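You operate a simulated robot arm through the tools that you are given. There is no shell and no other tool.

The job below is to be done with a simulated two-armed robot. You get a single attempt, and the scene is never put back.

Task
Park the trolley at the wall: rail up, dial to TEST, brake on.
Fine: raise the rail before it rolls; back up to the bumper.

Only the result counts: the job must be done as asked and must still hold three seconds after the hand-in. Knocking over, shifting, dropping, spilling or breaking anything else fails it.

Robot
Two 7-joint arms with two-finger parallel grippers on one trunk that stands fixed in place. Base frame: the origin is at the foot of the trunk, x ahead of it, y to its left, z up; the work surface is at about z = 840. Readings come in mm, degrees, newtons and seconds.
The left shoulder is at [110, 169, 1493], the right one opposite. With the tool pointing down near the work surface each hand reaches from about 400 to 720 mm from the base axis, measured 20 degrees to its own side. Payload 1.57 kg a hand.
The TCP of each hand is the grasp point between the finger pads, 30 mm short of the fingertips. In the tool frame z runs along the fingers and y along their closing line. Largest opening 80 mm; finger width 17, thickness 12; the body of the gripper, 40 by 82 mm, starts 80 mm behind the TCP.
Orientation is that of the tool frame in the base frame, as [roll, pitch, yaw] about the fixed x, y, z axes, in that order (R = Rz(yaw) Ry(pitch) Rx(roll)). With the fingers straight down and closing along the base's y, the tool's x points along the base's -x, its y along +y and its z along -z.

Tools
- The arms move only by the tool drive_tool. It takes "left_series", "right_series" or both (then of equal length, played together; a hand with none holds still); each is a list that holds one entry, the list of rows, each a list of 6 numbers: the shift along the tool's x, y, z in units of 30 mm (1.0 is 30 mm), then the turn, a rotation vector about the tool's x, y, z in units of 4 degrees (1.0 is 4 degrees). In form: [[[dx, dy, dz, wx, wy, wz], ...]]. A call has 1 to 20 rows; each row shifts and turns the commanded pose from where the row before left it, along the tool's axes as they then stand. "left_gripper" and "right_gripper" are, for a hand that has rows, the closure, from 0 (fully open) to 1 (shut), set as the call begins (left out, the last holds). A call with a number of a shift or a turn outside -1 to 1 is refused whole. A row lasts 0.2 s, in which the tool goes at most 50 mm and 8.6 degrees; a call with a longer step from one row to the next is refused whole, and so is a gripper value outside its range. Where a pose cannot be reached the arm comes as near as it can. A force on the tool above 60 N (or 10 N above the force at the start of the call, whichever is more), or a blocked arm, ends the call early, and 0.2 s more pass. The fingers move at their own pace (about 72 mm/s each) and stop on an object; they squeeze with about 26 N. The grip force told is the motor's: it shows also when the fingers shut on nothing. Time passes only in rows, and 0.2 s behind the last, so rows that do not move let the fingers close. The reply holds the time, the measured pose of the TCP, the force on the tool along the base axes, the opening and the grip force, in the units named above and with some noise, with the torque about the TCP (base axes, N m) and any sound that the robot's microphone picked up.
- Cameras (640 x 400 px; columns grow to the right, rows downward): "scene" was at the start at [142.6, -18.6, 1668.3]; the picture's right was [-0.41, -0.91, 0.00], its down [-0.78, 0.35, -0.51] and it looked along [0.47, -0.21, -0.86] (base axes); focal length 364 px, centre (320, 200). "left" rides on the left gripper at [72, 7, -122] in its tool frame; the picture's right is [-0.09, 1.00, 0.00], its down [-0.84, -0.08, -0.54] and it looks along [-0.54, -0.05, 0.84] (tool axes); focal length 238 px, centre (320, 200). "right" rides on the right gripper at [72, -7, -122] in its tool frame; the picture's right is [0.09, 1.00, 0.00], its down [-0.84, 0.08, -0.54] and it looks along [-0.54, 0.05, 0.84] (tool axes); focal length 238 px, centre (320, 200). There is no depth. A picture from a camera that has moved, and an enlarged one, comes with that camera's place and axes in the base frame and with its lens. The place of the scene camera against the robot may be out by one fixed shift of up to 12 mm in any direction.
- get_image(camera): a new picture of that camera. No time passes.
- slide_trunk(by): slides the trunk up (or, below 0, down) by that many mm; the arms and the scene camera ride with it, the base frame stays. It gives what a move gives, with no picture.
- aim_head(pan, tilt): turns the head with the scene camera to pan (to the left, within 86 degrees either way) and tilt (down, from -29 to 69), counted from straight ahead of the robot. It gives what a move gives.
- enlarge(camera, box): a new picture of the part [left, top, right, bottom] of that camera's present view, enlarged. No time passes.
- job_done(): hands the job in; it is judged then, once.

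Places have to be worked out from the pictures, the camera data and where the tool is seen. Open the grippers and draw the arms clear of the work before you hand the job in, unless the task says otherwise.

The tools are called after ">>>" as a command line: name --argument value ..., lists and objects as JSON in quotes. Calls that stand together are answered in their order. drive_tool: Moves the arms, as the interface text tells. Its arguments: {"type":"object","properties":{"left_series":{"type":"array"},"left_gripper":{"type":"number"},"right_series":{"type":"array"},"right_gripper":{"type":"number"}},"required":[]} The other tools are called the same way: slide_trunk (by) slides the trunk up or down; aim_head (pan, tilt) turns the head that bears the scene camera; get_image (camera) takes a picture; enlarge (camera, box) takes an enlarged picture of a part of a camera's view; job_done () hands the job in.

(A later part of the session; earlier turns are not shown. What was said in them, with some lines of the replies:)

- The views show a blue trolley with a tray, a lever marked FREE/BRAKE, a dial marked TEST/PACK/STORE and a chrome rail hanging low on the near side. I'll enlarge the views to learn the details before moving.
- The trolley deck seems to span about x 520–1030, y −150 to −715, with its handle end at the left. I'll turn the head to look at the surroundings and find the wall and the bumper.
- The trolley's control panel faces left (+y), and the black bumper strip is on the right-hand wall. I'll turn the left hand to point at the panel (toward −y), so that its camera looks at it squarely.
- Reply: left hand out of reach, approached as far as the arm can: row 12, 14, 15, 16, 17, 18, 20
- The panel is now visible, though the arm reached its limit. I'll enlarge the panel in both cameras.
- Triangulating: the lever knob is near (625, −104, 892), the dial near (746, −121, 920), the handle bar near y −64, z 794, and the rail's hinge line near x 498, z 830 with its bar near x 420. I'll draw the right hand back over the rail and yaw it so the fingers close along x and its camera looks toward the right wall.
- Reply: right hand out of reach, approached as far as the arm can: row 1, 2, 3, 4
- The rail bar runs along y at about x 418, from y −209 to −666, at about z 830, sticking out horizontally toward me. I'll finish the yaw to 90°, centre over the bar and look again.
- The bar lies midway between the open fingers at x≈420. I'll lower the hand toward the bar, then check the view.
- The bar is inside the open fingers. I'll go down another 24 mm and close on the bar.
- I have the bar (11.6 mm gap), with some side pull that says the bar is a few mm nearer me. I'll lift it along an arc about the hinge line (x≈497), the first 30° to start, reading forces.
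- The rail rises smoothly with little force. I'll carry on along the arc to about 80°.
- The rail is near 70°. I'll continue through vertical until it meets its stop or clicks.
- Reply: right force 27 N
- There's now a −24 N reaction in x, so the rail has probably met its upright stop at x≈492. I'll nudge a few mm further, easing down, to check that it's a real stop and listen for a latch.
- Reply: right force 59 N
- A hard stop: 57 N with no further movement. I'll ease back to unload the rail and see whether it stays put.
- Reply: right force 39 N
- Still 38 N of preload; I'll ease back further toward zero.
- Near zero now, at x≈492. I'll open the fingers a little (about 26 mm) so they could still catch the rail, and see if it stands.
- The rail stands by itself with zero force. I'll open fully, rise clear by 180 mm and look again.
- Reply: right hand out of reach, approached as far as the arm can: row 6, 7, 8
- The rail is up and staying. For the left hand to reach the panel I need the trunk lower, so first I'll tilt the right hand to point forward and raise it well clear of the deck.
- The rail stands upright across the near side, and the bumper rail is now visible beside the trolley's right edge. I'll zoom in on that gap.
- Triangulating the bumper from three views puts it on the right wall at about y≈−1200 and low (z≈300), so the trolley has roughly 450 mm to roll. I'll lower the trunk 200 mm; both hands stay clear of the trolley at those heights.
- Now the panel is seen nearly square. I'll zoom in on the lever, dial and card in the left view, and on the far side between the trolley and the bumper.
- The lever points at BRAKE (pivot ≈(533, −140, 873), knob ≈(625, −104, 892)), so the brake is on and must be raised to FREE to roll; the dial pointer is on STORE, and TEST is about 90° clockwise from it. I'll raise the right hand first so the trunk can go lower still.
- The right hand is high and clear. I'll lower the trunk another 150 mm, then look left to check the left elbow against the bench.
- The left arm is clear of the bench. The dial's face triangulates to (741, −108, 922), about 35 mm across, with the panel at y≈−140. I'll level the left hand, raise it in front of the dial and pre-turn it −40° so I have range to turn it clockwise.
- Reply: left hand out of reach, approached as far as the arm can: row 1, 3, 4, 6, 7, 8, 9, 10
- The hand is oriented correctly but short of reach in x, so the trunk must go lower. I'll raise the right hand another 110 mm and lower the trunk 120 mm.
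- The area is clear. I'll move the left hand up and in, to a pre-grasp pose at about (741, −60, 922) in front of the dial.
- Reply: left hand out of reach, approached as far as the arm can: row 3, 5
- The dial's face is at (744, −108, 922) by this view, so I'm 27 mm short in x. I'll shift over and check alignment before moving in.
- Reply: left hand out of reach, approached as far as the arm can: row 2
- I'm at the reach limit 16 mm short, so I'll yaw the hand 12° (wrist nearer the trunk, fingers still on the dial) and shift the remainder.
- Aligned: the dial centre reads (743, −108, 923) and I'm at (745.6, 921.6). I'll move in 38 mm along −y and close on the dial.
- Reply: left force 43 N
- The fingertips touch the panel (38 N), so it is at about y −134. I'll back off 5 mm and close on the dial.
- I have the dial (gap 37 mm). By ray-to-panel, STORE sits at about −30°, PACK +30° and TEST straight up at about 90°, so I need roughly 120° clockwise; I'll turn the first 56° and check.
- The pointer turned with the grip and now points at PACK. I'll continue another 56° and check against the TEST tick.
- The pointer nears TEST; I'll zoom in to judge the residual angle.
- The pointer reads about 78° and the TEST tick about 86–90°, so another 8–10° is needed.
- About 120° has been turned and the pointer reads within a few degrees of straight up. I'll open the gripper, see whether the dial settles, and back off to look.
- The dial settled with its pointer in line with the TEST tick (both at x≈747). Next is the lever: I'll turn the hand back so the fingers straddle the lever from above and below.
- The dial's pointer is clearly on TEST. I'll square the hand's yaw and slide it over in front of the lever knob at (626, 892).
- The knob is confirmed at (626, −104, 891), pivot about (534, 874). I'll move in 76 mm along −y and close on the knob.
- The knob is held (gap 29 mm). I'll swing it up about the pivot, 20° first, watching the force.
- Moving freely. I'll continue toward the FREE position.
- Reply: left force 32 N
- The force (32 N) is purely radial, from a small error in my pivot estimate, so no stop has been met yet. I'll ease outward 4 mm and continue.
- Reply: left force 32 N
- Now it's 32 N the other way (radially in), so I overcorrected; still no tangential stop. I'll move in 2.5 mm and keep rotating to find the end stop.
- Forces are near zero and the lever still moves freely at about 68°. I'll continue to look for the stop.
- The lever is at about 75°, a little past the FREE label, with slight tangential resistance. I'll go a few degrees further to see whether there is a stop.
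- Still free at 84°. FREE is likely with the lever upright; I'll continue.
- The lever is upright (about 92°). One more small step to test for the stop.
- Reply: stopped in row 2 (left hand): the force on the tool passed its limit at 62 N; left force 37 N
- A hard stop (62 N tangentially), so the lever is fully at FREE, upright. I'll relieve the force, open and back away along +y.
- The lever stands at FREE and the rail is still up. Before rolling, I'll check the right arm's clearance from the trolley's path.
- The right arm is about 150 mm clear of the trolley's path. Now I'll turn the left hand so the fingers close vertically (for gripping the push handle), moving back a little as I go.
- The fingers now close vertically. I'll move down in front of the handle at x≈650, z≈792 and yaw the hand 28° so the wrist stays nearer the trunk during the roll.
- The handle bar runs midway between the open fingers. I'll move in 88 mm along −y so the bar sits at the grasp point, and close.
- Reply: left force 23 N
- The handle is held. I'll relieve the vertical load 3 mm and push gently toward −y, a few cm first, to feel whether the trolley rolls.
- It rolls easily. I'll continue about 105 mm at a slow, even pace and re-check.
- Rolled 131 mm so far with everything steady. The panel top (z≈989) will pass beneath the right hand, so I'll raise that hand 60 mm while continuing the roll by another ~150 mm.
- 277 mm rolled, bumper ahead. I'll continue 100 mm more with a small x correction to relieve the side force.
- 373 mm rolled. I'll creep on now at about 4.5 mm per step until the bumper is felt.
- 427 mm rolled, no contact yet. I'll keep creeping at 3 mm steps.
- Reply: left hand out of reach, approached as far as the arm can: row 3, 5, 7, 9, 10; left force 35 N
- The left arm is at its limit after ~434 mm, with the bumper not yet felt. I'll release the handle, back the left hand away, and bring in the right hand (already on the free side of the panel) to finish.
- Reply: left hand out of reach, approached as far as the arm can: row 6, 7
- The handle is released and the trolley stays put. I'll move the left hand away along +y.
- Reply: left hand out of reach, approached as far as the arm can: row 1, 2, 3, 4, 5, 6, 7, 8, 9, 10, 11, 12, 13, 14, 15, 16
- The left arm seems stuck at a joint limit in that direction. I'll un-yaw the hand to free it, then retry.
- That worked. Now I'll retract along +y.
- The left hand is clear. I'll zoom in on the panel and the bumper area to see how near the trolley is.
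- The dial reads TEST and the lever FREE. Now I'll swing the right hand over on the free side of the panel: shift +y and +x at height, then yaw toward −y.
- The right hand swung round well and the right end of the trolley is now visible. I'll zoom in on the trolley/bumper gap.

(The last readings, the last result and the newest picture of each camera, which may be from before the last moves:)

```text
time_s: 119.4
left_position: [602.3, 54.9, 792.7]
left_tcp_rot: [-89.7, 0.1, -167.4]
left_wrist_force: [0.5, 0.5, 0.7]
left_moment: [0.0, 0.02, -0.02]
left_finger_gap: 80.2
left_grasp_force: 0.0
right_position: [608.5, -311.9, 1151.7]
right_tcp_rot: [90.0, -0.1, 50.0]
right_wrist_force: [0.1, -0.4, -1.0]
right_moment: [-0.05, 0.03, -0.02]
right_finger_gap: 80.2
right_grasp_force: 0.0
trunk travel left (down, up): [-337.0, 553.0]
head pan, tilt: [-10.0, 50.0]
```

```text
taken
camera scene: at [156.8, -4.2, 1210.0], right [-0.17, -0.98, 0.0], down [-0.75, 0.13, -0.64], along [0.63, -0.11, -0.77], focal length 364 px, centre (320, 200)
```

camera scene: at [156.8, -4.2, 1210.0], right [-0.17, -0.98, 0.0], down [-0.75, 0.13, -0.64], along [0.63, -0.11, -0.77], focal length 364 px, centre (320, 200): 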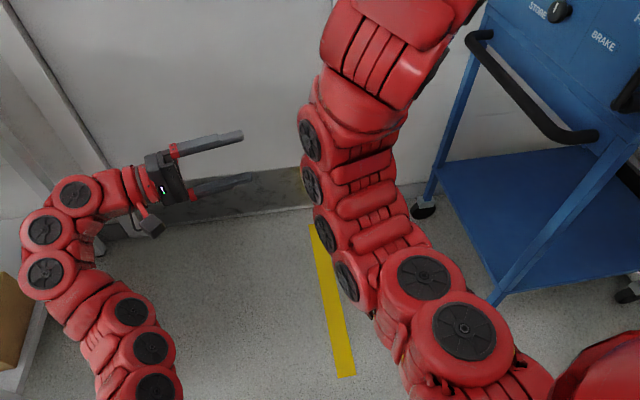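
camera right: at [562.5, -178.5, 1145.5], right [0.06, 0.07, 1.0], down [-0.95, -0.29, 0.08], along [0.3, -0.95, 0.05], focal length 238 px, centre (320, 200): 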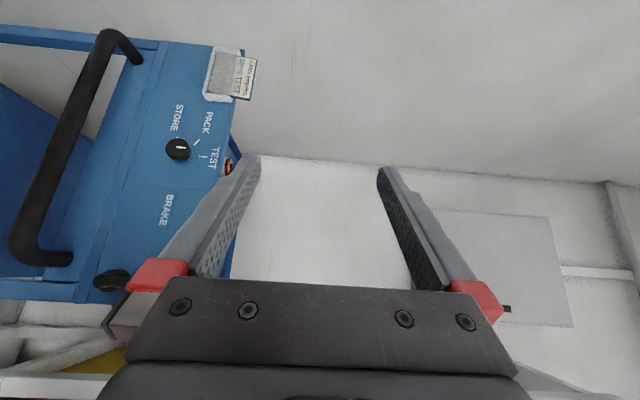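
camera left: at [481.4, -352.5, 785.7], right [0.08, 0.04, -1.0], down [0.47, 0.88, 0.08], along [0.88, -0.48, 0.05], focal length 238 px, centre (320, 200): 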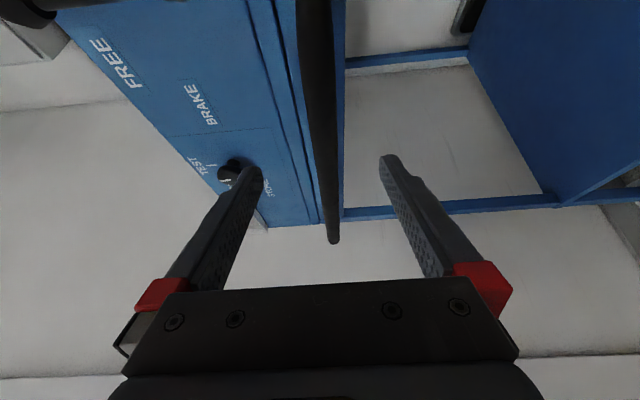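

The arms are well separated. I'll finish yawing the right hand to point at −y.

>>> drive_tool --right_series '[[[0, 0, 0, 0, -1, 0], [0, 0, 0, 0, -1, 0], [0, 0, 0, 0, -1, 0], [0, 0, 0, 0, -1, 0], [0, 0, 0, 0, -1, 0], [0, 0, 0, 0, -1, 0], [0, 0, 0, 0, -1, 0], [0, 0, 0, 0, -1, 0], [0, 0, 0, 0, -1, 0], [0, 0, 0, 0, -1, 0], [0, 0, 0, 0, -1, 0]]]'

>>> get_image --camera "right"

```text
time_s: 121.8
left_position: [603.6, 55.1, 792.4]
left_tcp_rot: [-89.8, 0.1, -167.3]
left_wrist_force: [-0.2, 0.9, 0.1]
left_moment: [0.03, 0.01, 0.0]
left_finger_gap: 80.0
left_grasp_force: 0.1
right_position: [607.9, -309.9, 1150.6]
right_tcp_rot: [90.0, 0.1, 5.9]
right_wrist_force: [0.3, 0.9, 0.5]
right_moment: [0.02, -0.02, -0.01]
right_finger_gap: 79.9
right_grasp_force: 0.0
trunk travel left (down, up): [-337.0, 553.0]
head pan, tilt: [-10.0, 50.0]
```

```text
taken
camera right: at [668.4, -183.1, 1145.4], right [0.09, 0.01, 1.0], down [-0.89, 0.45, 0.08], along [-0.45, -0.89, 0.05], focal length 238 px, centre (320, 200)
```

right: 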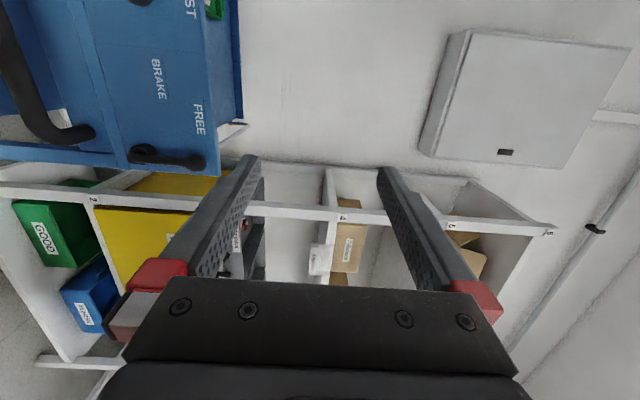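

The right hand now points at −y with the trolley ahead. I'll lower it in free air to the handle's height (z≈790) at x≈650.

>>> drive_tool --right_series '[[[0.12, -1, 0, 0, 0, 0], [0.12, -1, 0, 0, 0, 0], [0.12, -1, 0, 0, 0, 0], [0.12, -1, 0, 0, 0, 0], [0.12, -1, 0, 0, 0, 0], [0.12, -1, 0, 0, 0, 0], [0.12, -1, 0, 0, 0, 0], [0.12, -1, 0, 0, 0, 0], [0.12, -1, 0, 0, 0, 0], [0.12, -1, 0, 0, 0, 0], [0.12, -1, 0, 0, 0, 0], [0.12, -1, 0, 0, 0, 0]]]'

>>> get_image --camera "right"

>>> get_image --camera "scene"

```text
time_s: 124.4
left_position: [602.3, 55.7, 791.8]
left_tcp_rot: [-89.9, 0.0, -167.2]
left_wrist_force: [0.2, -0.3, -0.1]
left_moment: [-0.01, -0.02, 0.04]
left_finger_gap: 80.1
left_grasp_force: 0.0
right_position: [652.1, -307.9, 790.8]
right_tcp_rot: [90.0, 0.0, 6.1]
right_wrist_force: [-0.2, -0.8, -1.2]
right_moment: [0.0, 0.02, 0.02]
right_finger_gap: 80.0
right_grasp_force: 0.1
trunk travel left (down, up): [-337.0, 553.0]
head pan, tilt: [-10.0, 50.0]
```

```text
taken
camera right: at [711.4, -179.3, 784.8], right [0.09, 0.01, 1.0], down [-0.89, 0.45, 0.08], along [-0.45, -0.89, 0.05], focal length 238 px, centre (320, 200)
```

right: 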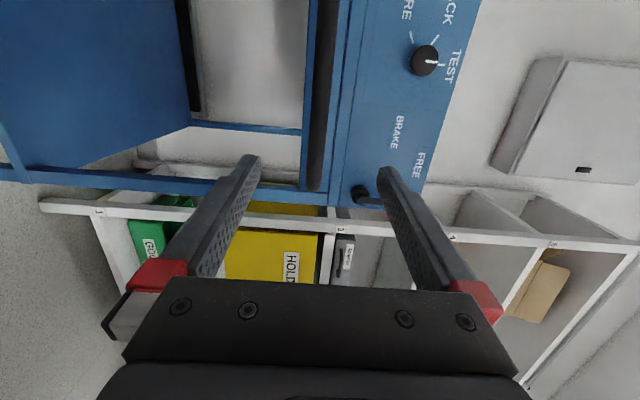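

```text
taken
camera scene: at [156.9, -4.2, 1209.9], right [-0.17, -0.98, 0.0], down [-0.75, 0.13, -0.64], along [0.63, -0.11, -0.77], focal length 364 px, centre (320, 200)
```

scene: 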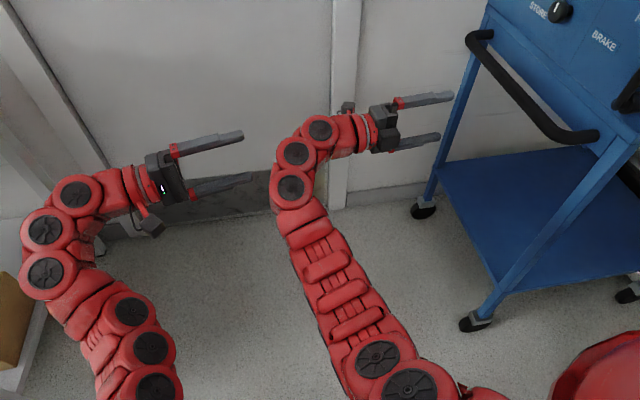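

Both arms are clear of each other, and the bar is aligned between the right fingers. I'll move in 188 mm to the bar and close.

>>> drive_tool --right_series '[[[-0.094, 0, 0.9, 0, 0, 0], [-0.094, 0, 0.9, 0, 0, 0], [-0.094, 0, 0.9, 0, 0, 0], [-0.094, 0, 0.9, 0, 0, 0], [-0.094, 0, 0.9, 0, 0, 0], [-0.094, 0, 0.9, 0, 0, 0], [-0.08, 0, 0.8, 0, 0, 0], [0, 0, 0, 0, 0, 0]]]'

>>> get_image --camera "right"

```text
time_s: 126.2
left_position: [603.4, 55.4, 791.7]
left_tcp_rot: [-89.9, 0.0, -167.2]
left_wrist_force: [0.7, 0.0, -0.2]
left_moment: [0.04, 0.01, -0.02]
left_finger_gap: 79.8
left_grasp_force: 0.1
right_position: [651.2, -493.2, 790.9]
right_tcp_rot: [89.9, 0.0, 6.1]
right_wrist_force: [0.5, 0.3, 0.3]
right_moment: [0.0, 0.02, -0.03]
right_finger_gap: 79.9
right_grasp_force: 0.1
trunk travel left (down, up): [-337.0, 553.0]
head pan, tilt: [-10.0, 50.0]
```

```text
taken
camera right: at [711.3, -366.1, 786.2], right [0.09, 0.01, 1.0], down [-0.89, 0.45, 0.08], along [-0.45, -0.89, 0.05], focal length 238 px, centre (320, 200)
```

right: 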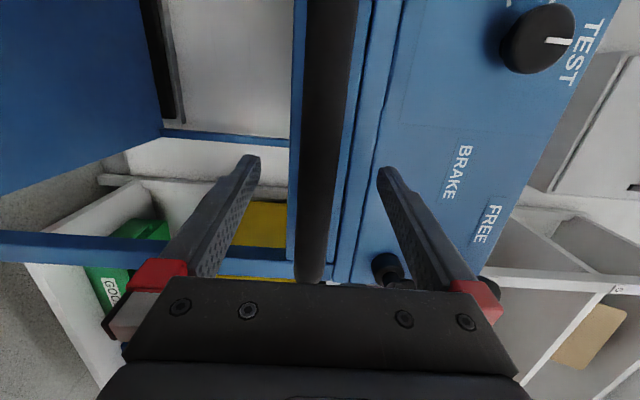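

The bar is between the fingers. I'll close on it.

>>> drive_tool --right_series '[[[0, 0, 0, 0, 0, 0], [0, 0, 0, 0, 0, 0], [0, 0, 0, 0, 0, 0], [0, 0, 0, 0, 0, 0]]]' --right_gripper 1

>>> drive_tool --right_series '[[[-0.01, 0, 0.1, 0, 0, 0], [-0.01, 0, 0.1, 0, 0, 0], [-0.01, 0, 0.1, 0, 0, 0], [-0.01, 0, 0.1, 0, 0, 0]]]'

```text
time_s: 127.2
left_position: [602.4, 54.6, 792.6]
left_tcp_rot: [-89.9, 0.1, -167.3]
left_wrist_force: [-0.2, 0.7, -0.1]
left_moment: [0.02, 0.02, 0.0]
left_finger_gap: 80.0
left_grasp_force: 0.1
right_position: [651.8, -494.2, 790.6]
right_tcp_rot: [90.1, 0.0, 6.0]
right_wrist_force: [-7.9, 4.7, -13.2]
right_moment: [0.18, -0.04, 0.06]
right_finger_gap: 23.8
right_grasp_force: 35.4
trunk travel left (down, up): [-337.0, 553.0]
head pan, tilt: [-10.0, 50.0]
```

```text
time_s: 128.2
left_position: [603.3, 54.2, 792.4]
left_tcp_rot: [-89.8, -0.1, -167.3]
left_wrist_force: [0.4, -0.3, 0.0]
left_moment: [-0.01, 0.04, 0.0]
left_finger_gap: 79.9
left_grasp_force: 0.0
right_position: [652.6, -508.0, 790.6]
right_tcp_rot: [90.2, 0.1, 5.9]
right_wrist_force: [-12.9, 3.8, -20.3]
right_moment: [0.27, 0.0, 0.26]
right_finger_gap: 23.8
right_grasp_force: 35.8
trunk travel left (down, up): [-337.0, 553.0]
head pan, tilt: [-10.0, 50.0]
```

It rolls with the right hand. I'll relieve the vertical load and keep creeping in 3 mm steps.

>>> drive_tool --right_series '[[[-0.04, -0.08, 0.05, 0, 0, 0], [-0.01, 0, 0.1, 0, 0, 0], [-0.01, 0, 0.1, 0, 0, 0], [-0.01, 0, 0.1, 0, 0, 0], [-0.01, 0, 0.1, 0, 0, 0], [-0.01, 0, 0.1, 0, 0, 0]]]'

```text
time_s: 129.6
left_position: [603.9, 56.8, 791.6]
left_tcp_rot: [-89.7, -0.2, -167.3]
left_wrist_force: [0.1, -0.1, 0.0]
left_moment: [0.02, -0.03, 0.05]
left_finger_gap: 80.1
left_grasp_force: 0.1
right_position: [653.2, -519.9, 790.6]
right_tcp_rot: [89.8, 0.0, 6.4]
right_wrist_force: [6.8, 28.6, -6.2]
right_moment: [0.04, 0.01, 0.08]
right_finger_gap: 24.0
right_grasp_force: 36.4
trunk travel left (down, up): [-337.0, 553.0]
head pan, tilt: [-10.0, 50.0]
```

A 29 N reaction has appeared in y after ~460 mm of travel, which should be the bumper. I'll confirm with one more 2 mm step.

>>> drive_tool --right_series '[[[-0.007, 0, 0.07, 0, 0, 0], [0, 0, 0, 0, 0, 0]]]'

>>> aim_head --pan -45 --tilt 40

>>> enlarge --camera "scene" --box '[340, 80, 520, 280]'

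```text
time_s: 130.2
left_position: [603.4, 57.7, 791.1]
left_tcp_rot: [-89.7, -0.1, -167.3]
left_wrist_force: [0.6, -0.5, -0.3]
left_moment: [0.02, -0.01, 0.02]
left_finger_gap: 80.0
left_grasp_force: 0.1
right_position: [653.0, -523.0, 790.3]
right_tcp_rot: [89.9, 0.1, 6.2]
right_wrist_force: [10.5, 27.5, -2.9]
right_moment: [0.0, -0.06, 0.02]
right_finger_gap: 23.8
right_grasp_force: 35.7
trunk travel left (down, up): [-337.0, 553.0]
head pan, tilt: [-10.0, 50.0]
```

```text
time_s: 131.2
left_position: [603.9, 56.2, 791.7]
left_tcp_rot: [-89.7, -0.1, -167.4]
left_wrist_force: [-0.6, -1.0, -0.3]
left_moment: [0.0, 0.0, -0.04]
left_finger_gap: 80.0
left_grasp_force: 0.0
right_position: [652.9, -521.9, 789.5]
right_tcp_rot: [89.9, 0.0, 6.2]
right_wrist_force: [18.6, 23.2, 1.5]
right_moment: [0.07, -0.01, 0.3]
right_finger_gap: 23.6
right_grasp_force: 35.9
trunk travel left (down, up): [-337.0, 553.0]
head pan, tilt: [-45.0, 40.0]
```

```text
2.00 times, centred on (430, 180) of scene
camera zoom: at [143.0, -48.1, 1224.1], right [-0.71, -0.71, 0.0], down [-0.46, 0.45, -0.77], along [0.54, -0.54, -0.64], focal length 729 px, centre (100, 240)
```

zoom: 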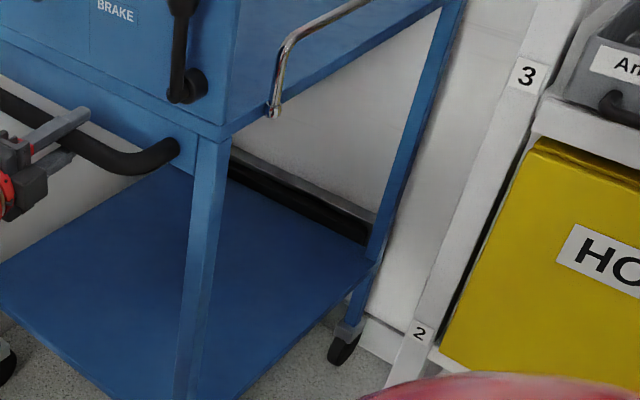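

Force holds near 27 N while the trolley no longer advances (the fingers just slip on the bar), and the trolley's right edge computes to y≈−1195, where I placed the bumper: it is against it. I'll relax the push to a few newtons, then open and back off.

>>> drive_tool --right_series '[[[0.04, 0, -0.06, 0, 0, 0], [0.03, 0, -0.06, 0, 0, 0], [0, 0, 0, 0, 0, 0]]]'

```text
time_s: 132.0
left_position: [604.0, 54.6, 792.2]
left_tcp_rot: [-89.7, -0.1, -167.4]
left_wrist_force: [-0.5, -0.3, 0.3]
left_moment: [0.0, -0.02, 0.01]
left_finger_gap: 79.9
left_grasp_force: 0.0
right_position: [651.6, -522.3, 789.6]
right_tcp_rot: [89.8, 0.0, 5.8]
right_wrist_force: [25.8, -4.0, 11.8]
right_moment: [-0.16, 0.14, -0.32]
right_finger_gap: 23.9
right_grasp_force: 36.4
trunk travel left (down, up): [-337.0, 553.0]
head pan, tilt: [-45.0, 40.0]
```

The push is relaxed (y force −4 N) with no movement. I'll open and back off along +y.

>>> drive_tool --right_series '[[[0, 0, 0, 0, 0, 0], [0, 0, 0, 0, 0, 0], [0, 0, 0, 0, 0, 0], [0.03, 0, -0.3, 0, 0, 0], [0.08, 0, -0.8, 0, 0, 0], [0.08, 0, -0.8, 0, 0, 0], [0.08, 0, -0.8, 0, 0, 0]]]' --right_gripper 0

>>> enlarge --camera "scene" --box '[340, 80, 520, 280]'

>>> get_image --camera "right"

```text
time_s: 133.6
left_position: [603.7, 54.9, 792.3]
left_tcp_rot: [-89.7, 0.1, -167.3]
left_wrist_force: [-0.6, -0.7, 0.2]
left_moment: [-0.03, 0.01, 0.01]
left_finger_gap: 80.2
left_grasp_force: 0.0
right_position: [653.4, -438.3, 788.3]
right_tcp_rot: [89.9, 0.0, 5.9]
right_wrist_force: [0.1, 0.1, 0.0]
right_moment: [0.05, 0.01, 0.02]
right_finger_gap: 79.9
right_grasp_force: 0.1
trunk travel left (down, up): [-337.0, 553.0]
head pan, tilt: [-45.0, 40.0]
```

```text
2.00 times, centred on (430, 180) of scene
camera zoom: at [141.1, -50.7, 1224.1], right [-0.71, -0.71, 0.0], down [-0.45, 0.45, -0.77], along [0.54, -0.54, -0.64], focal length 729 px, centre (100, 240)
```

zoom: 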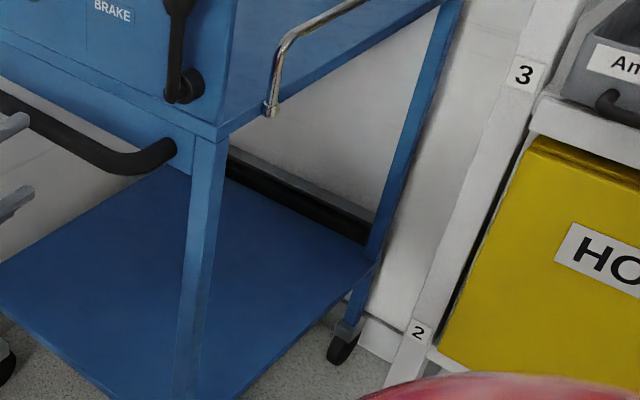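

```text
taken
camera right: at [712.2, -311.2, 783.0], right [0.09, 0.01, 1.0], down [-0.89, 0.45, 0.08], along [-0.45, -0.89, 0.05], focal length 238 px, centre (320, 200)
```

right: 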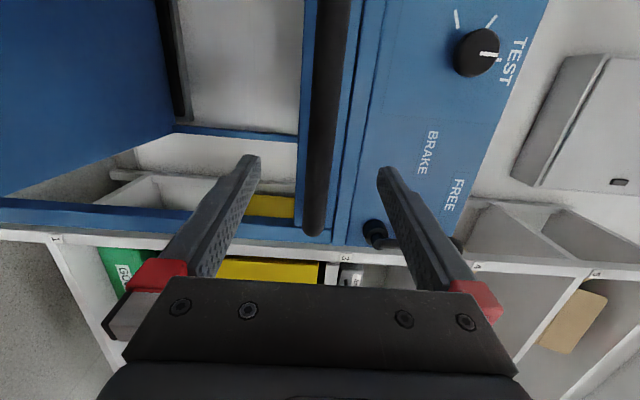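

The trolley stays at the bumper with the dial on TEST. Next is the lever: I'll close the right fingers into a blunt finger and move up to the near side of the upright lever knob, ≈(537, −564, 968), so I can push it over to BRAKE.

>>> drive_tool --right_series '[[[-0.74, 0.857, -0.077, 0, 0, 0], [-0.74, 0.857, -0.077, 0, 0, 0], [-0.74, 0.857, -0.077, 0, 0, 0], [-0.74, 0.857, -0.077, 0, 0, 0], [-0.74, 0.857, -0.077, 0, 0, 0], [-0.74, 0.857, -0.077, 0, 0, 0], [-0.74, 0.857, -0.077, 0, 0, 0]]]' --right_gripper 1

>>> get_image --camera "right"

>>> get_image --camera "scene"

```text
time_s: 135.2
left_position: [601.7, 56.0, 792.0]
left_tcp_rot: [-89.8, 0.1, -167.4]
left_wrist_force: [-0.2, 0.3, 0.3]
left_moment: [0.0, 0.01, -0.01]
left_finger_gap: 79.9
left_grasp_force: 0.0
right_position: [495.7, -438.7, 967.3]
right_tcp_rot: [90.1, -0.1, 6.0]
right_wrist_force: [0.2, -0.1, 0.1]
right_moment: [0.0, 0.01, -0.01]
right_finger_gap: 0.0
right_grasp_force: 21.0
trunk travel left (down, up): [-337.0, 553.0]
head pan, tilt: [-45.0, 40.0]
```

```text
taken
camera right: at [555.7, -312.1, 962.2], right [0.09, 0.01, 1.0], down [-0.89, 0.45, 0.08], along [-0.45, -0.89, 0.05], focal length 238 px, centre (320, 200)
```

right: 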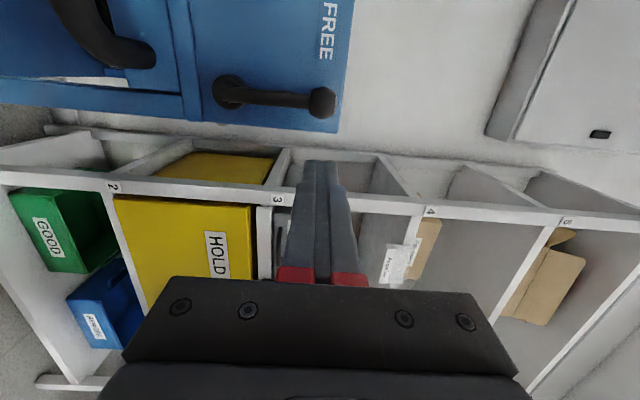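

```text
taken
camera scene: at [140.8, -50.9, 1224.2], right [-0.71, -0.71, 0.0], down [-0.45, 0.45, -0.77], along [0.54, -0.54, -0.64], focal length 364 px, centre (320, 200)
```

scene: 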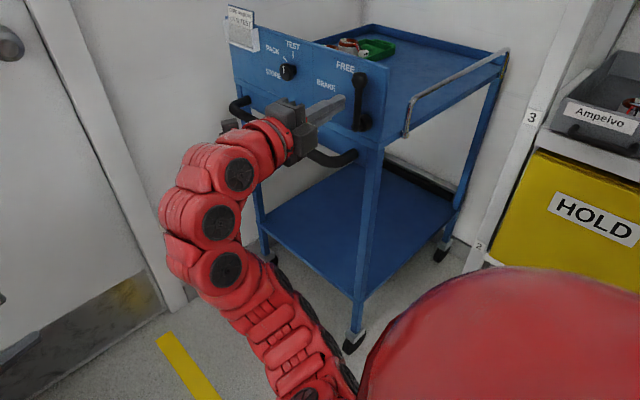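

The knob is confirmed at (536, −564, 968) and the hub at (536, 871). I'll move the closed fingers in on its near side (x≈496) to y≈−556.

>>> drive_tool --right_series '[[[-0.1, 0, 0.97, 0, 0, 0], [-0.1, 0, 0.97, 0, 0, 0], [-0.1, 0, 0.97, 0, 0, 0], [-0.1, 0, 0.97, 0, 0, 0], [0, 0, 0, 0, 0, 0]]]'

>>> get_image --camera "right"

>>> enlarge --camera "scene" --box '[210, 0, 430, 180]'

```text
time_s: 136.4
left_position: [602.7, 56.8, 792.7]
left_tcp_rot: [-89.8, 0.0, -167.4]
left_wrist_force: [0.0, 0.8, -0.6]
left_moment: [0.01, -0.03, 0.0]
left_finger_gap: 80.2
left_grasp_force: 0.0
right_position: [497.3, -555.4, 970.2]
right_tcp_rot: [89.9, -0.1, 6.2]
right_wrist_force: [-2.5, 10.1, -2.3]
right_moment: [0.11, 0.03, -0.05]
right_finger_gap: 0.0
right_grasp_force: 21.2
trunk travel left (down, up): [-337.0, 553.0]
head pan, tilt: [-45.0, 40.0]
```

```text
taken
camera right: at [556.0, -427.1, 964.2], right [0.09, 0.01, 1.0], down [-0.89, 0.45, 0.08], along [-0.45, -0.89, 0.05], focal length 238 px, centre (320, 200)
```

right: 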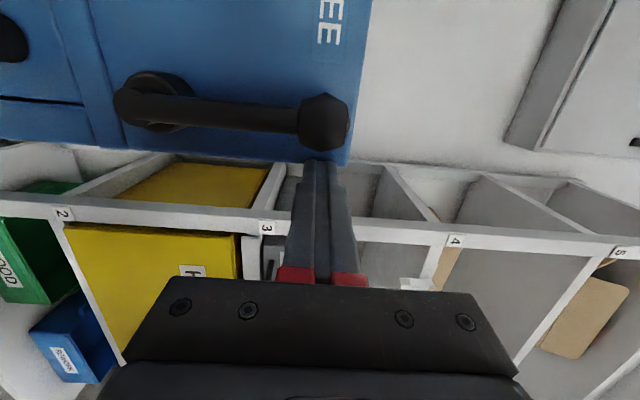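

```text
2.22 times, centred on (320, 90) of scene
camera zoom: at [140.7, -49.4, 1224.2], right [-0.71, -0.71, 0.0], down [-0.45, 0.45, -0.77], along [0.54, -0.54, -0.64], focal length 810 px, centre (320, 444)
```

zoom: 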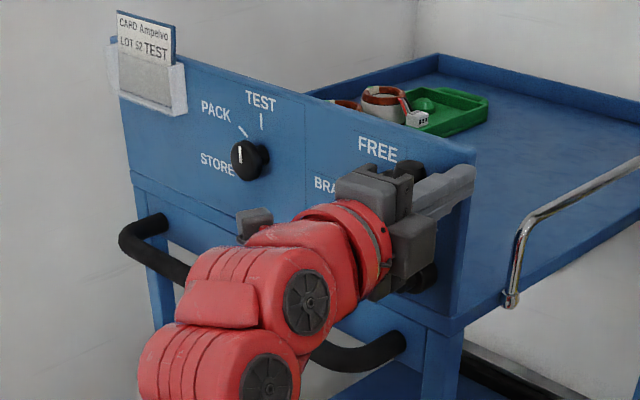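

The fingertip just touches the panel edge (10 N). I'll back off 3 mm and push the knob over along its arc, first to about 60°.

>>> drive_tool --right_series '[[[0.0104, 0, -0.1, 0, 0, 0], [0.431, -0.067, 0.045, 0, 0, 0], [0.381, 0.057, 0.04, 0, 0, 0], [0.381, 0.057, 0.04, 0, 0, 0], [0.395, -0.038, 0.041, 0, 0, 0], [0.395, -0.038, 0.041, 0, 0, 0]]]'

>>> get_image --camera "right"

```text
time_s: 137.8
left_position: [604.1, 56.8, 792.8]
left_tcp_rot: [-89.8, 0.0, -167.3]
left_wrist_force: [-0.4, -0.3, 0.1]
left_moment: [0.01, 0.0, -0.02]
left_finger_gap: 80.0
left_grasp_force: 0.1
right_position: [557.0, -552.3, 968.6]
right_tcp_rot: [90.0, -0.2, 6.0]
right_wrist_force: [-0.8, -0.4, -0.2]
right_moment: [0.0, -0.02, 0.0]
right_finger_gap: 0.0
right_grasp_force: 21.4
trunk travel left (down, up): [-337.0, 553.0]
head pan, tilt: [-45.0, 40.0]
```

```text
taken
camera right: at [616.1, -425.6, 962.7], right [0.09, 0.01, 1.0], down [-0.89, 0.45, 0.08], along [-0.45, -0.89, 0.05], focal length 238 px, centre (320, 200)
```

right: 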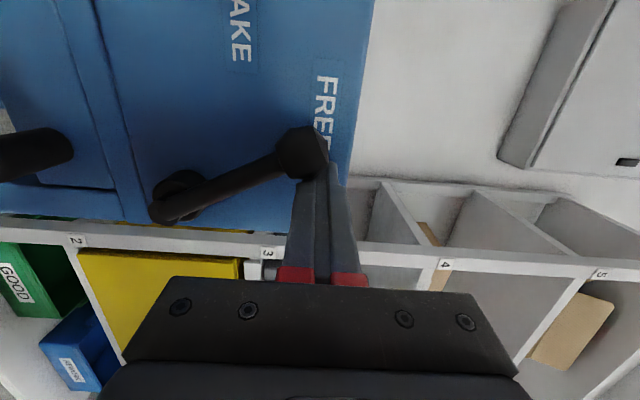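

The lever swings easily with almost no force. I'll continue along the arc to about 15°.

>>> drive_tool --right_series '[[[0.391, -0.145, 0.041, 0, 0, 0], [0.391, -0.145, 0.041, 0, 0, 0], [0.35, -0.253, 0.037, 0, 0, 0], [0.35, -0.253, 0.037, 0, 0, 0], [0.28, -0.352, 0.029, 0, 0, 0], [0.28, -0.352, 0.029, 0, 0, 0]]]'

>>> get_image --camera "right"

```text
time_s: 139.2
left_position: [603.8, 54.9, 792.6]
left_tcp_rot: [-89.7, 0.0, -167.2]
left_wrist_force: [0.0, 0.9, -0.2]
left_moment: [-0.02, -0.03, -0.02]
left_finger_gap: 79.9
left_grasp_force: 0.1
right_position: [617.5, -554.5, 922.9]
right_tcp_rot: [90.0, 0.0, 6.0]
right_wrist_force: [0.1, 0.6, -0.4]
right_moment: [-0.01, -0.02, 0.02]
right_finger_gap: 0.0
right_grasp_force: 21.1
trunk travel left (down, up): [-337.0, 553.0]
head pan, tilt: [-45.0, 40.0]
```

```text
taken
camera right: at [677.2, -426.1, 917.6], right [0.09, 0.01, 1.0], down [-0.89, 0.45, 0.08], along [-0.45, -0.89, 0.05], focal length 238 px, centre (320, 200)
```

right: 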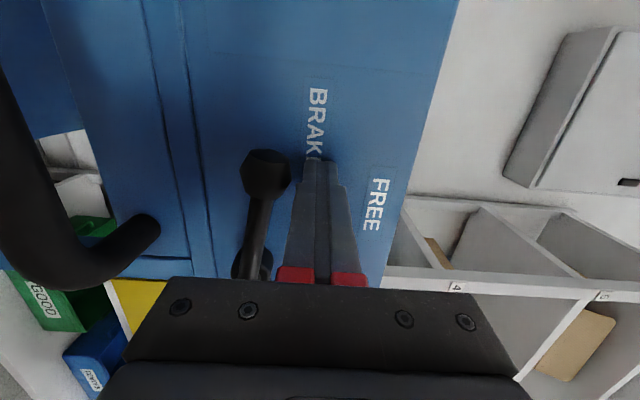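

The lever is now down at about (624, 890), which is its original BRAKE position, slightly ahead of my finger. I'll press down gently to make sure it's against its stop.

>>> drive_tool --right_series '[[[0.1, -0.2, 0.01, 0, 0, 0], [0.1, -0.2, 0.01, 0, 0, 0], [0, -0.15, 0, 0, 0, 0], [0, -0.15, 0, 0, 0, 0]]]'

>>> get_image --camera "right"

```text
time_s: 140.3
left_position: [601.7, 57.3, 794.4]
left_tcp_rot: [-89.8, 0.1, -167.3]
left_wrist_force: [-0.1, -0.3, -0.3]
left_moment: [-0.01, -0.01, -0.04]
left_finger_gap: 79.9
left_grasp_force: 0.1
right_position: [621.4, -550.1, 915.5]
right_tcp_rot: [88.5, -1.0, 6.0]
right_wrist_force: [0.1, -1.9, 25.2]
right_moment: [0.05, -0.07, -0.03]
right_finger_gap: 0.0
right_grasp_force: 21.2
trunk travel left (down, up): [-337.0, 553.0]
head pan, tilt: [-45.0, 40.0]
stopped in row 4 (right hand): the force on the tool passed its limit at 62 N (the readings are from after the stop); the commanded pose is now the measured one
```

```text
taken
camera right: at [680.2, -423.5, 908.1], right [0.07, 0.03, 1.0], down [-0.89, 0.45, 0.05], along [-0.45, -0.89, 0.06], focal length 238 px, centre (320, 200)
```

right: 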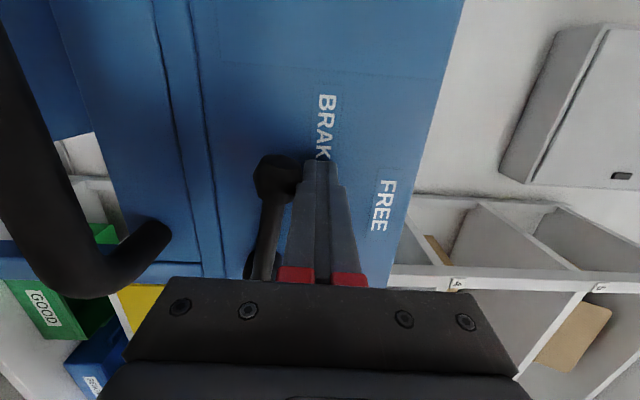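

The lever is hard against its BRAKE stop. I'll lift off, back the right hand away along +y, and inspect everything.

>>> drive_tool --right_series '[[[0, 0.5, 0, 0, 0, 0], [0, 0.5, -0.3, 0, 0, 0], [0, 0, -1, 0, 0, 0], [0, 0, -1, 0, 0, 0], [0, 0, -1, 0, 0, 0], [0, 0, -1, 0, 0, 0], [0, 0, -1, 0, 0, 0], [0, 0, -1, 0, 0, 0]]]'

>>> get_image --camera "right"

>>> get_image --camera "scene"

```text
time_s: 142.1
left_position: [603.3, 55.0, 792.3]
left_tcp_rot: [-89.8, 0.1, -167.3]
left_wrist_force: [-0.4, -0.4, -0.1]
left_moment: [0.01, -0.01, 0.02]
left_finger_gap: 79.8
left_grasp_force: 0.0
right_position: [604.2, -364.0, 937.6]
right_tcp_rot: [89.2, -0.5, 6.1]
right_wrist_force: [0.1, 0.0, -0.8]
right_moment: [0.0, 0.01, -0.02]
right_finger_gap: 0.1
right_grasp_force: 20.7
trunk travel left (down, up): [-337.0, 553.0]
head pan, tilt: [-45.0, 40.0]
```

```text
taken
camera right: at [662.9, -236.9, 930.4], right [0.08, 0.02, 1.0], down [-0.89, 0.45, 0.06], along [-0.45, -0.89, 0.06], focal length 238 px, centre (320, 200)
```

right: 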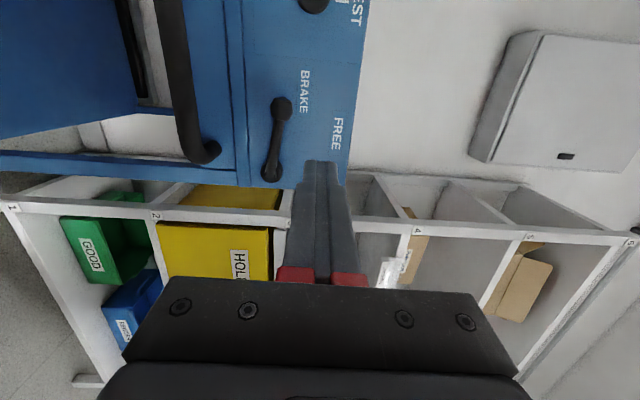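

```text
taken
camera scene: at [141.0, -50.6, 1224.1], right [-0.71, -0.71, 0.0], down [-0.45, 0.45, -0.77], along [0.54, -0.54, -0.64], focal length 364 px, centre (320, 200)
```

scene: 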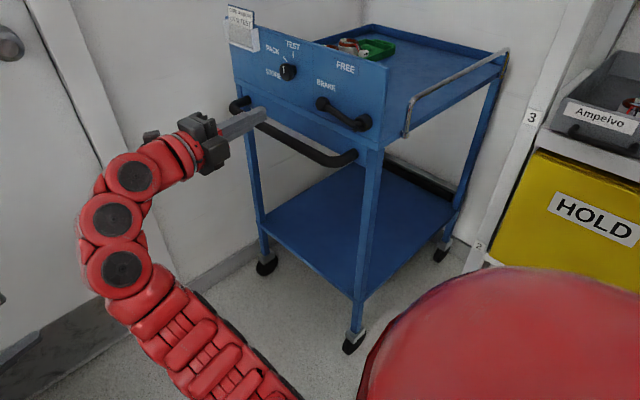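

The lever sits at BRAKE and the rail is up. I'll zoom in to double-check the bumper contact, the dial and the rail.

>>> enlarge --camera "scene" --box '[380, 150, 480, 270]'

>>> enlarge --camera "scene" --box '[210, 0, 400, 150]'

>>> enlarge --camera "right" --box '[60, 0, 260, 200]'

```text
3.33 times, centred on (430, 210) of scene
camera zoom: at [141.0, -50.6, 1224.1], right [-0.71, -0.71, 0.0], down [-0.45, 0.45, -0.77], along [0.54, -0.54, -0.64], focal length 1215 px, centre (-47, 167)
```

zoom: 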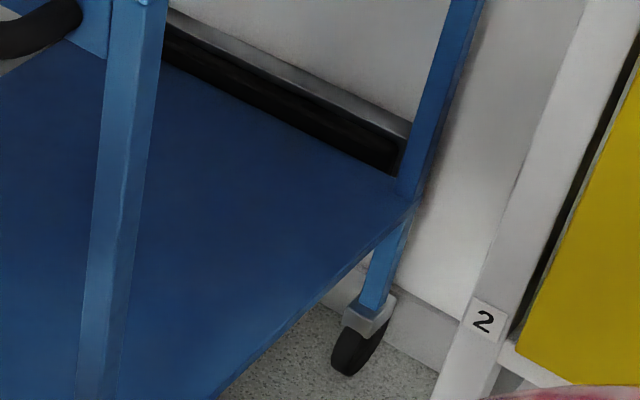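

```text
2.67 times, centred on (305, 75) of scene
camera zoom: at [141.0, -50.6, 1224.1], right [-0.71, -0.71, 0.0], down [-0.45, 0.45, -0.77], along [0.54, -0.54, -0.64], focal length 972 px, centre (360, 533)
```

zoom: 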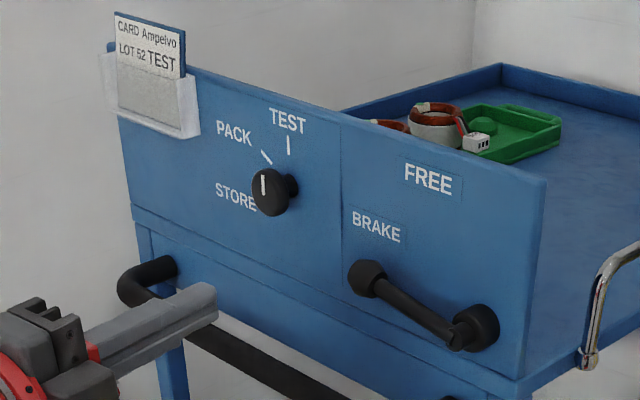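

```text
2.00 times, centred on (160, 100) of right
camera zoom: at [662.9, -236.9, 930.4], right [0.08, 0.02, 1.0], down [-0.89, 0.45, 0.06], along [-0.45, -0.89, 0.06], focal length 477 px, centre (640, 400)
```

zoom: 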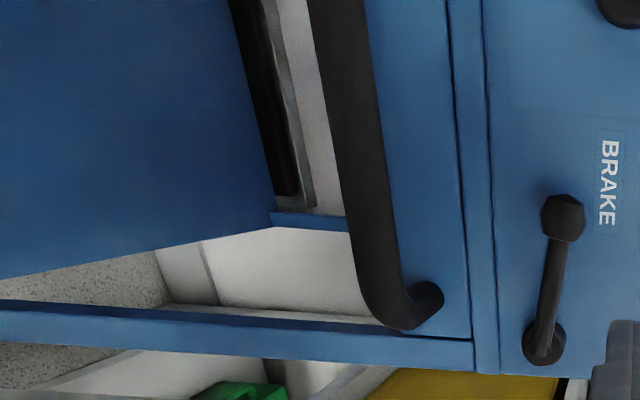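

Dial on TEST, lever on BRAKE, rail up. To be sure the trolley did not creep off the bumper when I threw the lever, I'll touch the panel edge again at the same spot (x≈497, z≈970) and compare the contact position (−555.4 before).

>>> drive_tool --right_series '[[[-0.7, 0.25, -0.07, 0, 0, 0], [-0.7, 0.25, -0.07, 0, 0, 0], [-0.7, 0.25, -0.07, 0, 0, 0], [-0.7, 0.25, -0.07, 0, 0, 0], [-0.7, 0.08, -0.07, 0.2, 0, 0]]]'

>>> drive_tool --right_series '[[[-0.1, 0, 1, 0, 0, 0], [-0.1, 0, 1, 0, 0, 0], [-0.1, 0, 1, 0, 0, 0], [-0.1, 0, 1, 0, 0, 0], [-0.1, 0, 1, 0, 0, 0], [-0.1, 0, 0.9, 0, 0, 0], [0, 0, 0, 0, 0, 0]]]'

```text
time_s: 143.3
left_position: [602.4, 55.4, 792.4]
left_tcp_rot: [-89.8, 0.1, -167.3]
left_wrist_force: [0.1, -1.4, 0.2]
left_moment: [0.04, -0.04, 0.01]
left_finger_gap: 79.8
left_grasp_force: 0.1
right_position: [497.4, -364.3, 968.4]
right_tcp_rot: [90.1, -0.4, 6.3]
right_wrist_force: [-0.4, -0.8, -0.7]
right_moment: [0.01, 0.03, 0.01]
right_finger_gap: 0.0
right_grasp_force: 21.3
trunk travel left (down, up): [-337.0, 553.0]
head pan, tilt: [-45.0, 40.0]
```

```text
time_s: 144.9
left_position: [602.7, 54.6, 793.0]
left_tcp_rot: [-89.8, 0.0, -167.3]
left_wrist_force: [0.3, -0.2, 0.2]
left_moment: [0.01, -0.01, 0.01]
left_finger_gap: 80.1
left_grasp_force: 0.1
right_position: [498.2, -543.5, 968.3]
right_tcp_rot: [90.1, -0.5, 6.1]
right_wrist_force: [0.8, 0.9, -0.3]
right_moment: [-0.05, 0.01, -0.01]
right_finger_gap: 0.2
right_grasp_force: 21.5
trunk travel left (down, up): [-337.0, 553.0]
head pan, tilt: [-45.0, 40.0]
```

No contact yet at −543.5. I'll creep in 2 mm steps.

>>> drive_tool --right_series '[[[-0.01, 0, 0.1, 0, 0, 0], [-0.01, 0, 0.1, 0, 0, 0], [-0.01, 0, 0.1, 0, 0, 0], [-0.005, 0, 0.06, 0, 0, 0], [0, 0, 0, 0, 0, 0]]]'

>>> drive_tool --right_series '[[[-0.005, 0, 0.05, 0, 0, 0], [0, 0, 0, 0, 0, 0]]]'

```text
time_s: 146.1
left_position: [603.1, 55.7, 793.6]
left_tcp_rot: [-89.9, 0.0, -167.4]
left_wrist_force: [0.5, -0.3, -0.3]
left_moment: [0.02, 0.03, 0.0]
left_finger_gap: 80.0
left_grasp_force: 0.1
right_position: [498.8, -554.3, 967.8]
right_tcp_rot: [90.1, -0.3, 6.1]
right_wrist_force: [-0.5, 1.4, 0.1]
right_moment: [-0.01, -0.01, -0.02]
right_finger_gap: 0.0
right_grasp_force: 21.6
trunk travel left (down, up): [-337.0, 553.0]
head pan, tilt: [-45.0, 40.0]
```

```text
time_s: 146.7
left_position: [603.0, 56.2, 792.3]
left_tcp_rot: [-89.8, 0.1, -167.3]
left_wrist_force: [-0.2, 0.1, -0.8]
left_moment: [0.0, 0.05, -0.04]
left_finger_gap: 80.0
left_grasp_force: 0.1
right_position: [499.0, -555.1, 967.9]
right_tcp_rot: [90.0, -0.3, 6.1]
right_wrist_force: [-1.6, 6.4, -2.3]
right_moment: [0.09, 0.02, -0.07]
right_finger_gap: 0.0
right_grasp_force: 20.8
trunk travel left (down, up): [-337.0, 553.0]
head pan, tilt: [-45.0, 40.0]
```

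Contact comes at −555.1, the same as before, so the trolley hasn't moved off the bumper. I'll back the right hand well away, open it, and take a last look.

>>> drive_tool --right_series '[[[0.01, 0, -0.2, 0, 0, 0], [0.1, 0, -1, 0, 0, 0], [0.1, 0, -1, 0, 0, 0], [0.1, 0, -1, 0, 0, 0], [0.1, 0, -1, 0, 0, 0], [0.1, 0, -1, 0, 0, 0], [0.1, 0, -1, 0, 0, 0], [0.1, 0, -1, 0, 0, 0], [0.1, 0, -1, 0, 0, 0]]]'

>>> drive_tool --right_series '[[[0, 0, 0, 0, 0, 0], [0, 0, 0, 0, 0, 0], [0, 0, 0, 0, 0, 0], [0, 0, 0, 0, 0, 0]]]' --right_gripper 0

>>> get_image --camera "scene"

>>> enlarge --camera "scene" --box '[220, 0, 520, 190]'

```text
time_s: 148.7
left_position: [603.3, 55.7, 793.2]
left_tcp_rot: [-89.8, 0.1, -167.3]
left_wrist_force: [0.8, -0.8, -0.9]
left_moment: [0.02, 0.01, 0.0]
left_finger_gap: 80.1
left_grasp_force: 0.1
right_position: [495.7, -307.6, 966.3]
right_tcp_rot: [90.1, -0.4, 6.1]
right_wrist_force: [-0.1, 0.5, -0.5]
right_moment: [-0.01, -0.02, 0.01]
right_finger_gap: 0.0
right_grasp_force: 21.2
trunk travel left (down, up): [-337.0, 553.0]
head pan, tilt: [-45.0, 40.0]
```

```text
time_s: 149.7
left_position: [602.8, 55.0, 791.8]
left_tcp_rot: [-89.8, 0.1, -167.3]
left_wrist_force: [0.5, 1.0, 0.2]
left_moment: [0.0, -0.05, 0.0]
left_finger_gap: 79.8
left_grasp_force: 0.1
right_position: [497.1, -306.8, 967.9]
right_tcp_rot: [90.1, -0.4, 6.3]
right_wrist_force: [0.0, -0.3, 0.0]
right_moment: [-0.02, -0.02, 0.01]
right_finger_gap: 79.9
right_grasp_force: 0.1
trunk travel left (down, up): [-337.0, 553.0]
head pan, tilt: [-45.0, 40.0]
```

```text
taken
camera scene: at [141.0, -50.9, 1224.1], right [-0.71, -0.71, 0.0], down [-0.45, 0.45, -0.77], along [0.54, -0.54, -0.64], focal length 364 px, centre (320, 200)
```

scene: 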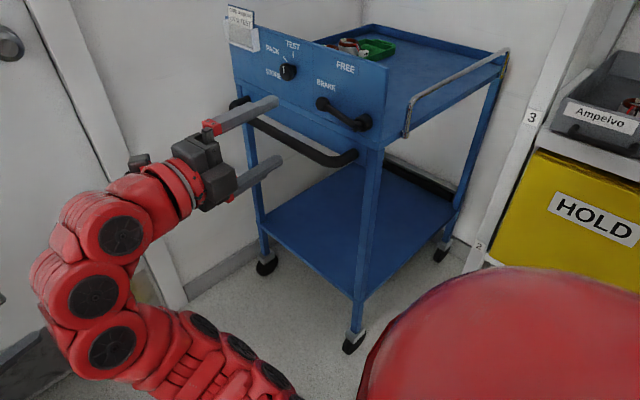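

```text
2.11 times, centred on (370, 95) of scene
camera zoom: at [141.0, -50.9, 1224.1], right [-0.71, -0.71, 0.0], down [-0.45, 0.45, -0.77], along [0.54, -0.54, -0.64], focal length 767 px, centre (215, 421)
```

zoom: 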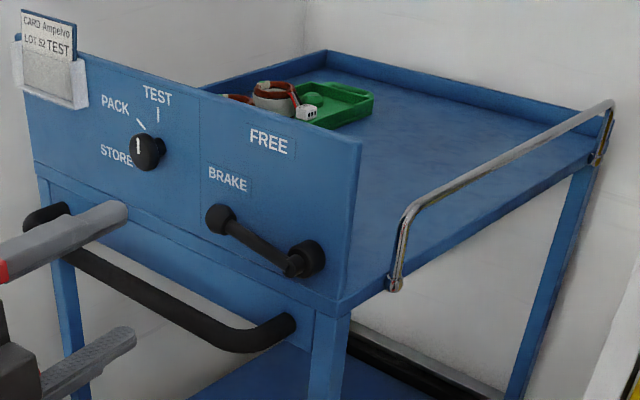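

Everything is as asked: rail up, dial on TEST, lever on BRAKE, trolley against the bumper, tray in place. Both grippers are open and clear, so I'm handing in.

>>> job_done

```text
The job is handed in.
```

The trolley is parked against the bumper on the right-hand wall, with the rail up, the dial on TEST and the brake on. I've handed the job in.

- **Rail:** I raised it to its upright stop before the trolley moved. It has stayed up since I let go.
- **Dial:** I turned it from STORE to TEST, and the pointer lines up with the TEST mark.
- **Roll:** The brake was on at the start, so I moved the lever to FREE first. The trolley then rolled about 450–460 mm until I felt a firm reaction of about 28 N at the bumper. I judged contact from that force, because I couldn't see the gap directly.
- **Brake:** I pushed the lever back to its stop at BRAKE. Touching the panel again afterwards gave the same contact point, so the trolley hadn't moved off the bumper.

In the last picture the tray is still in place on the deck. Both grippers are open and clear of the trolley.
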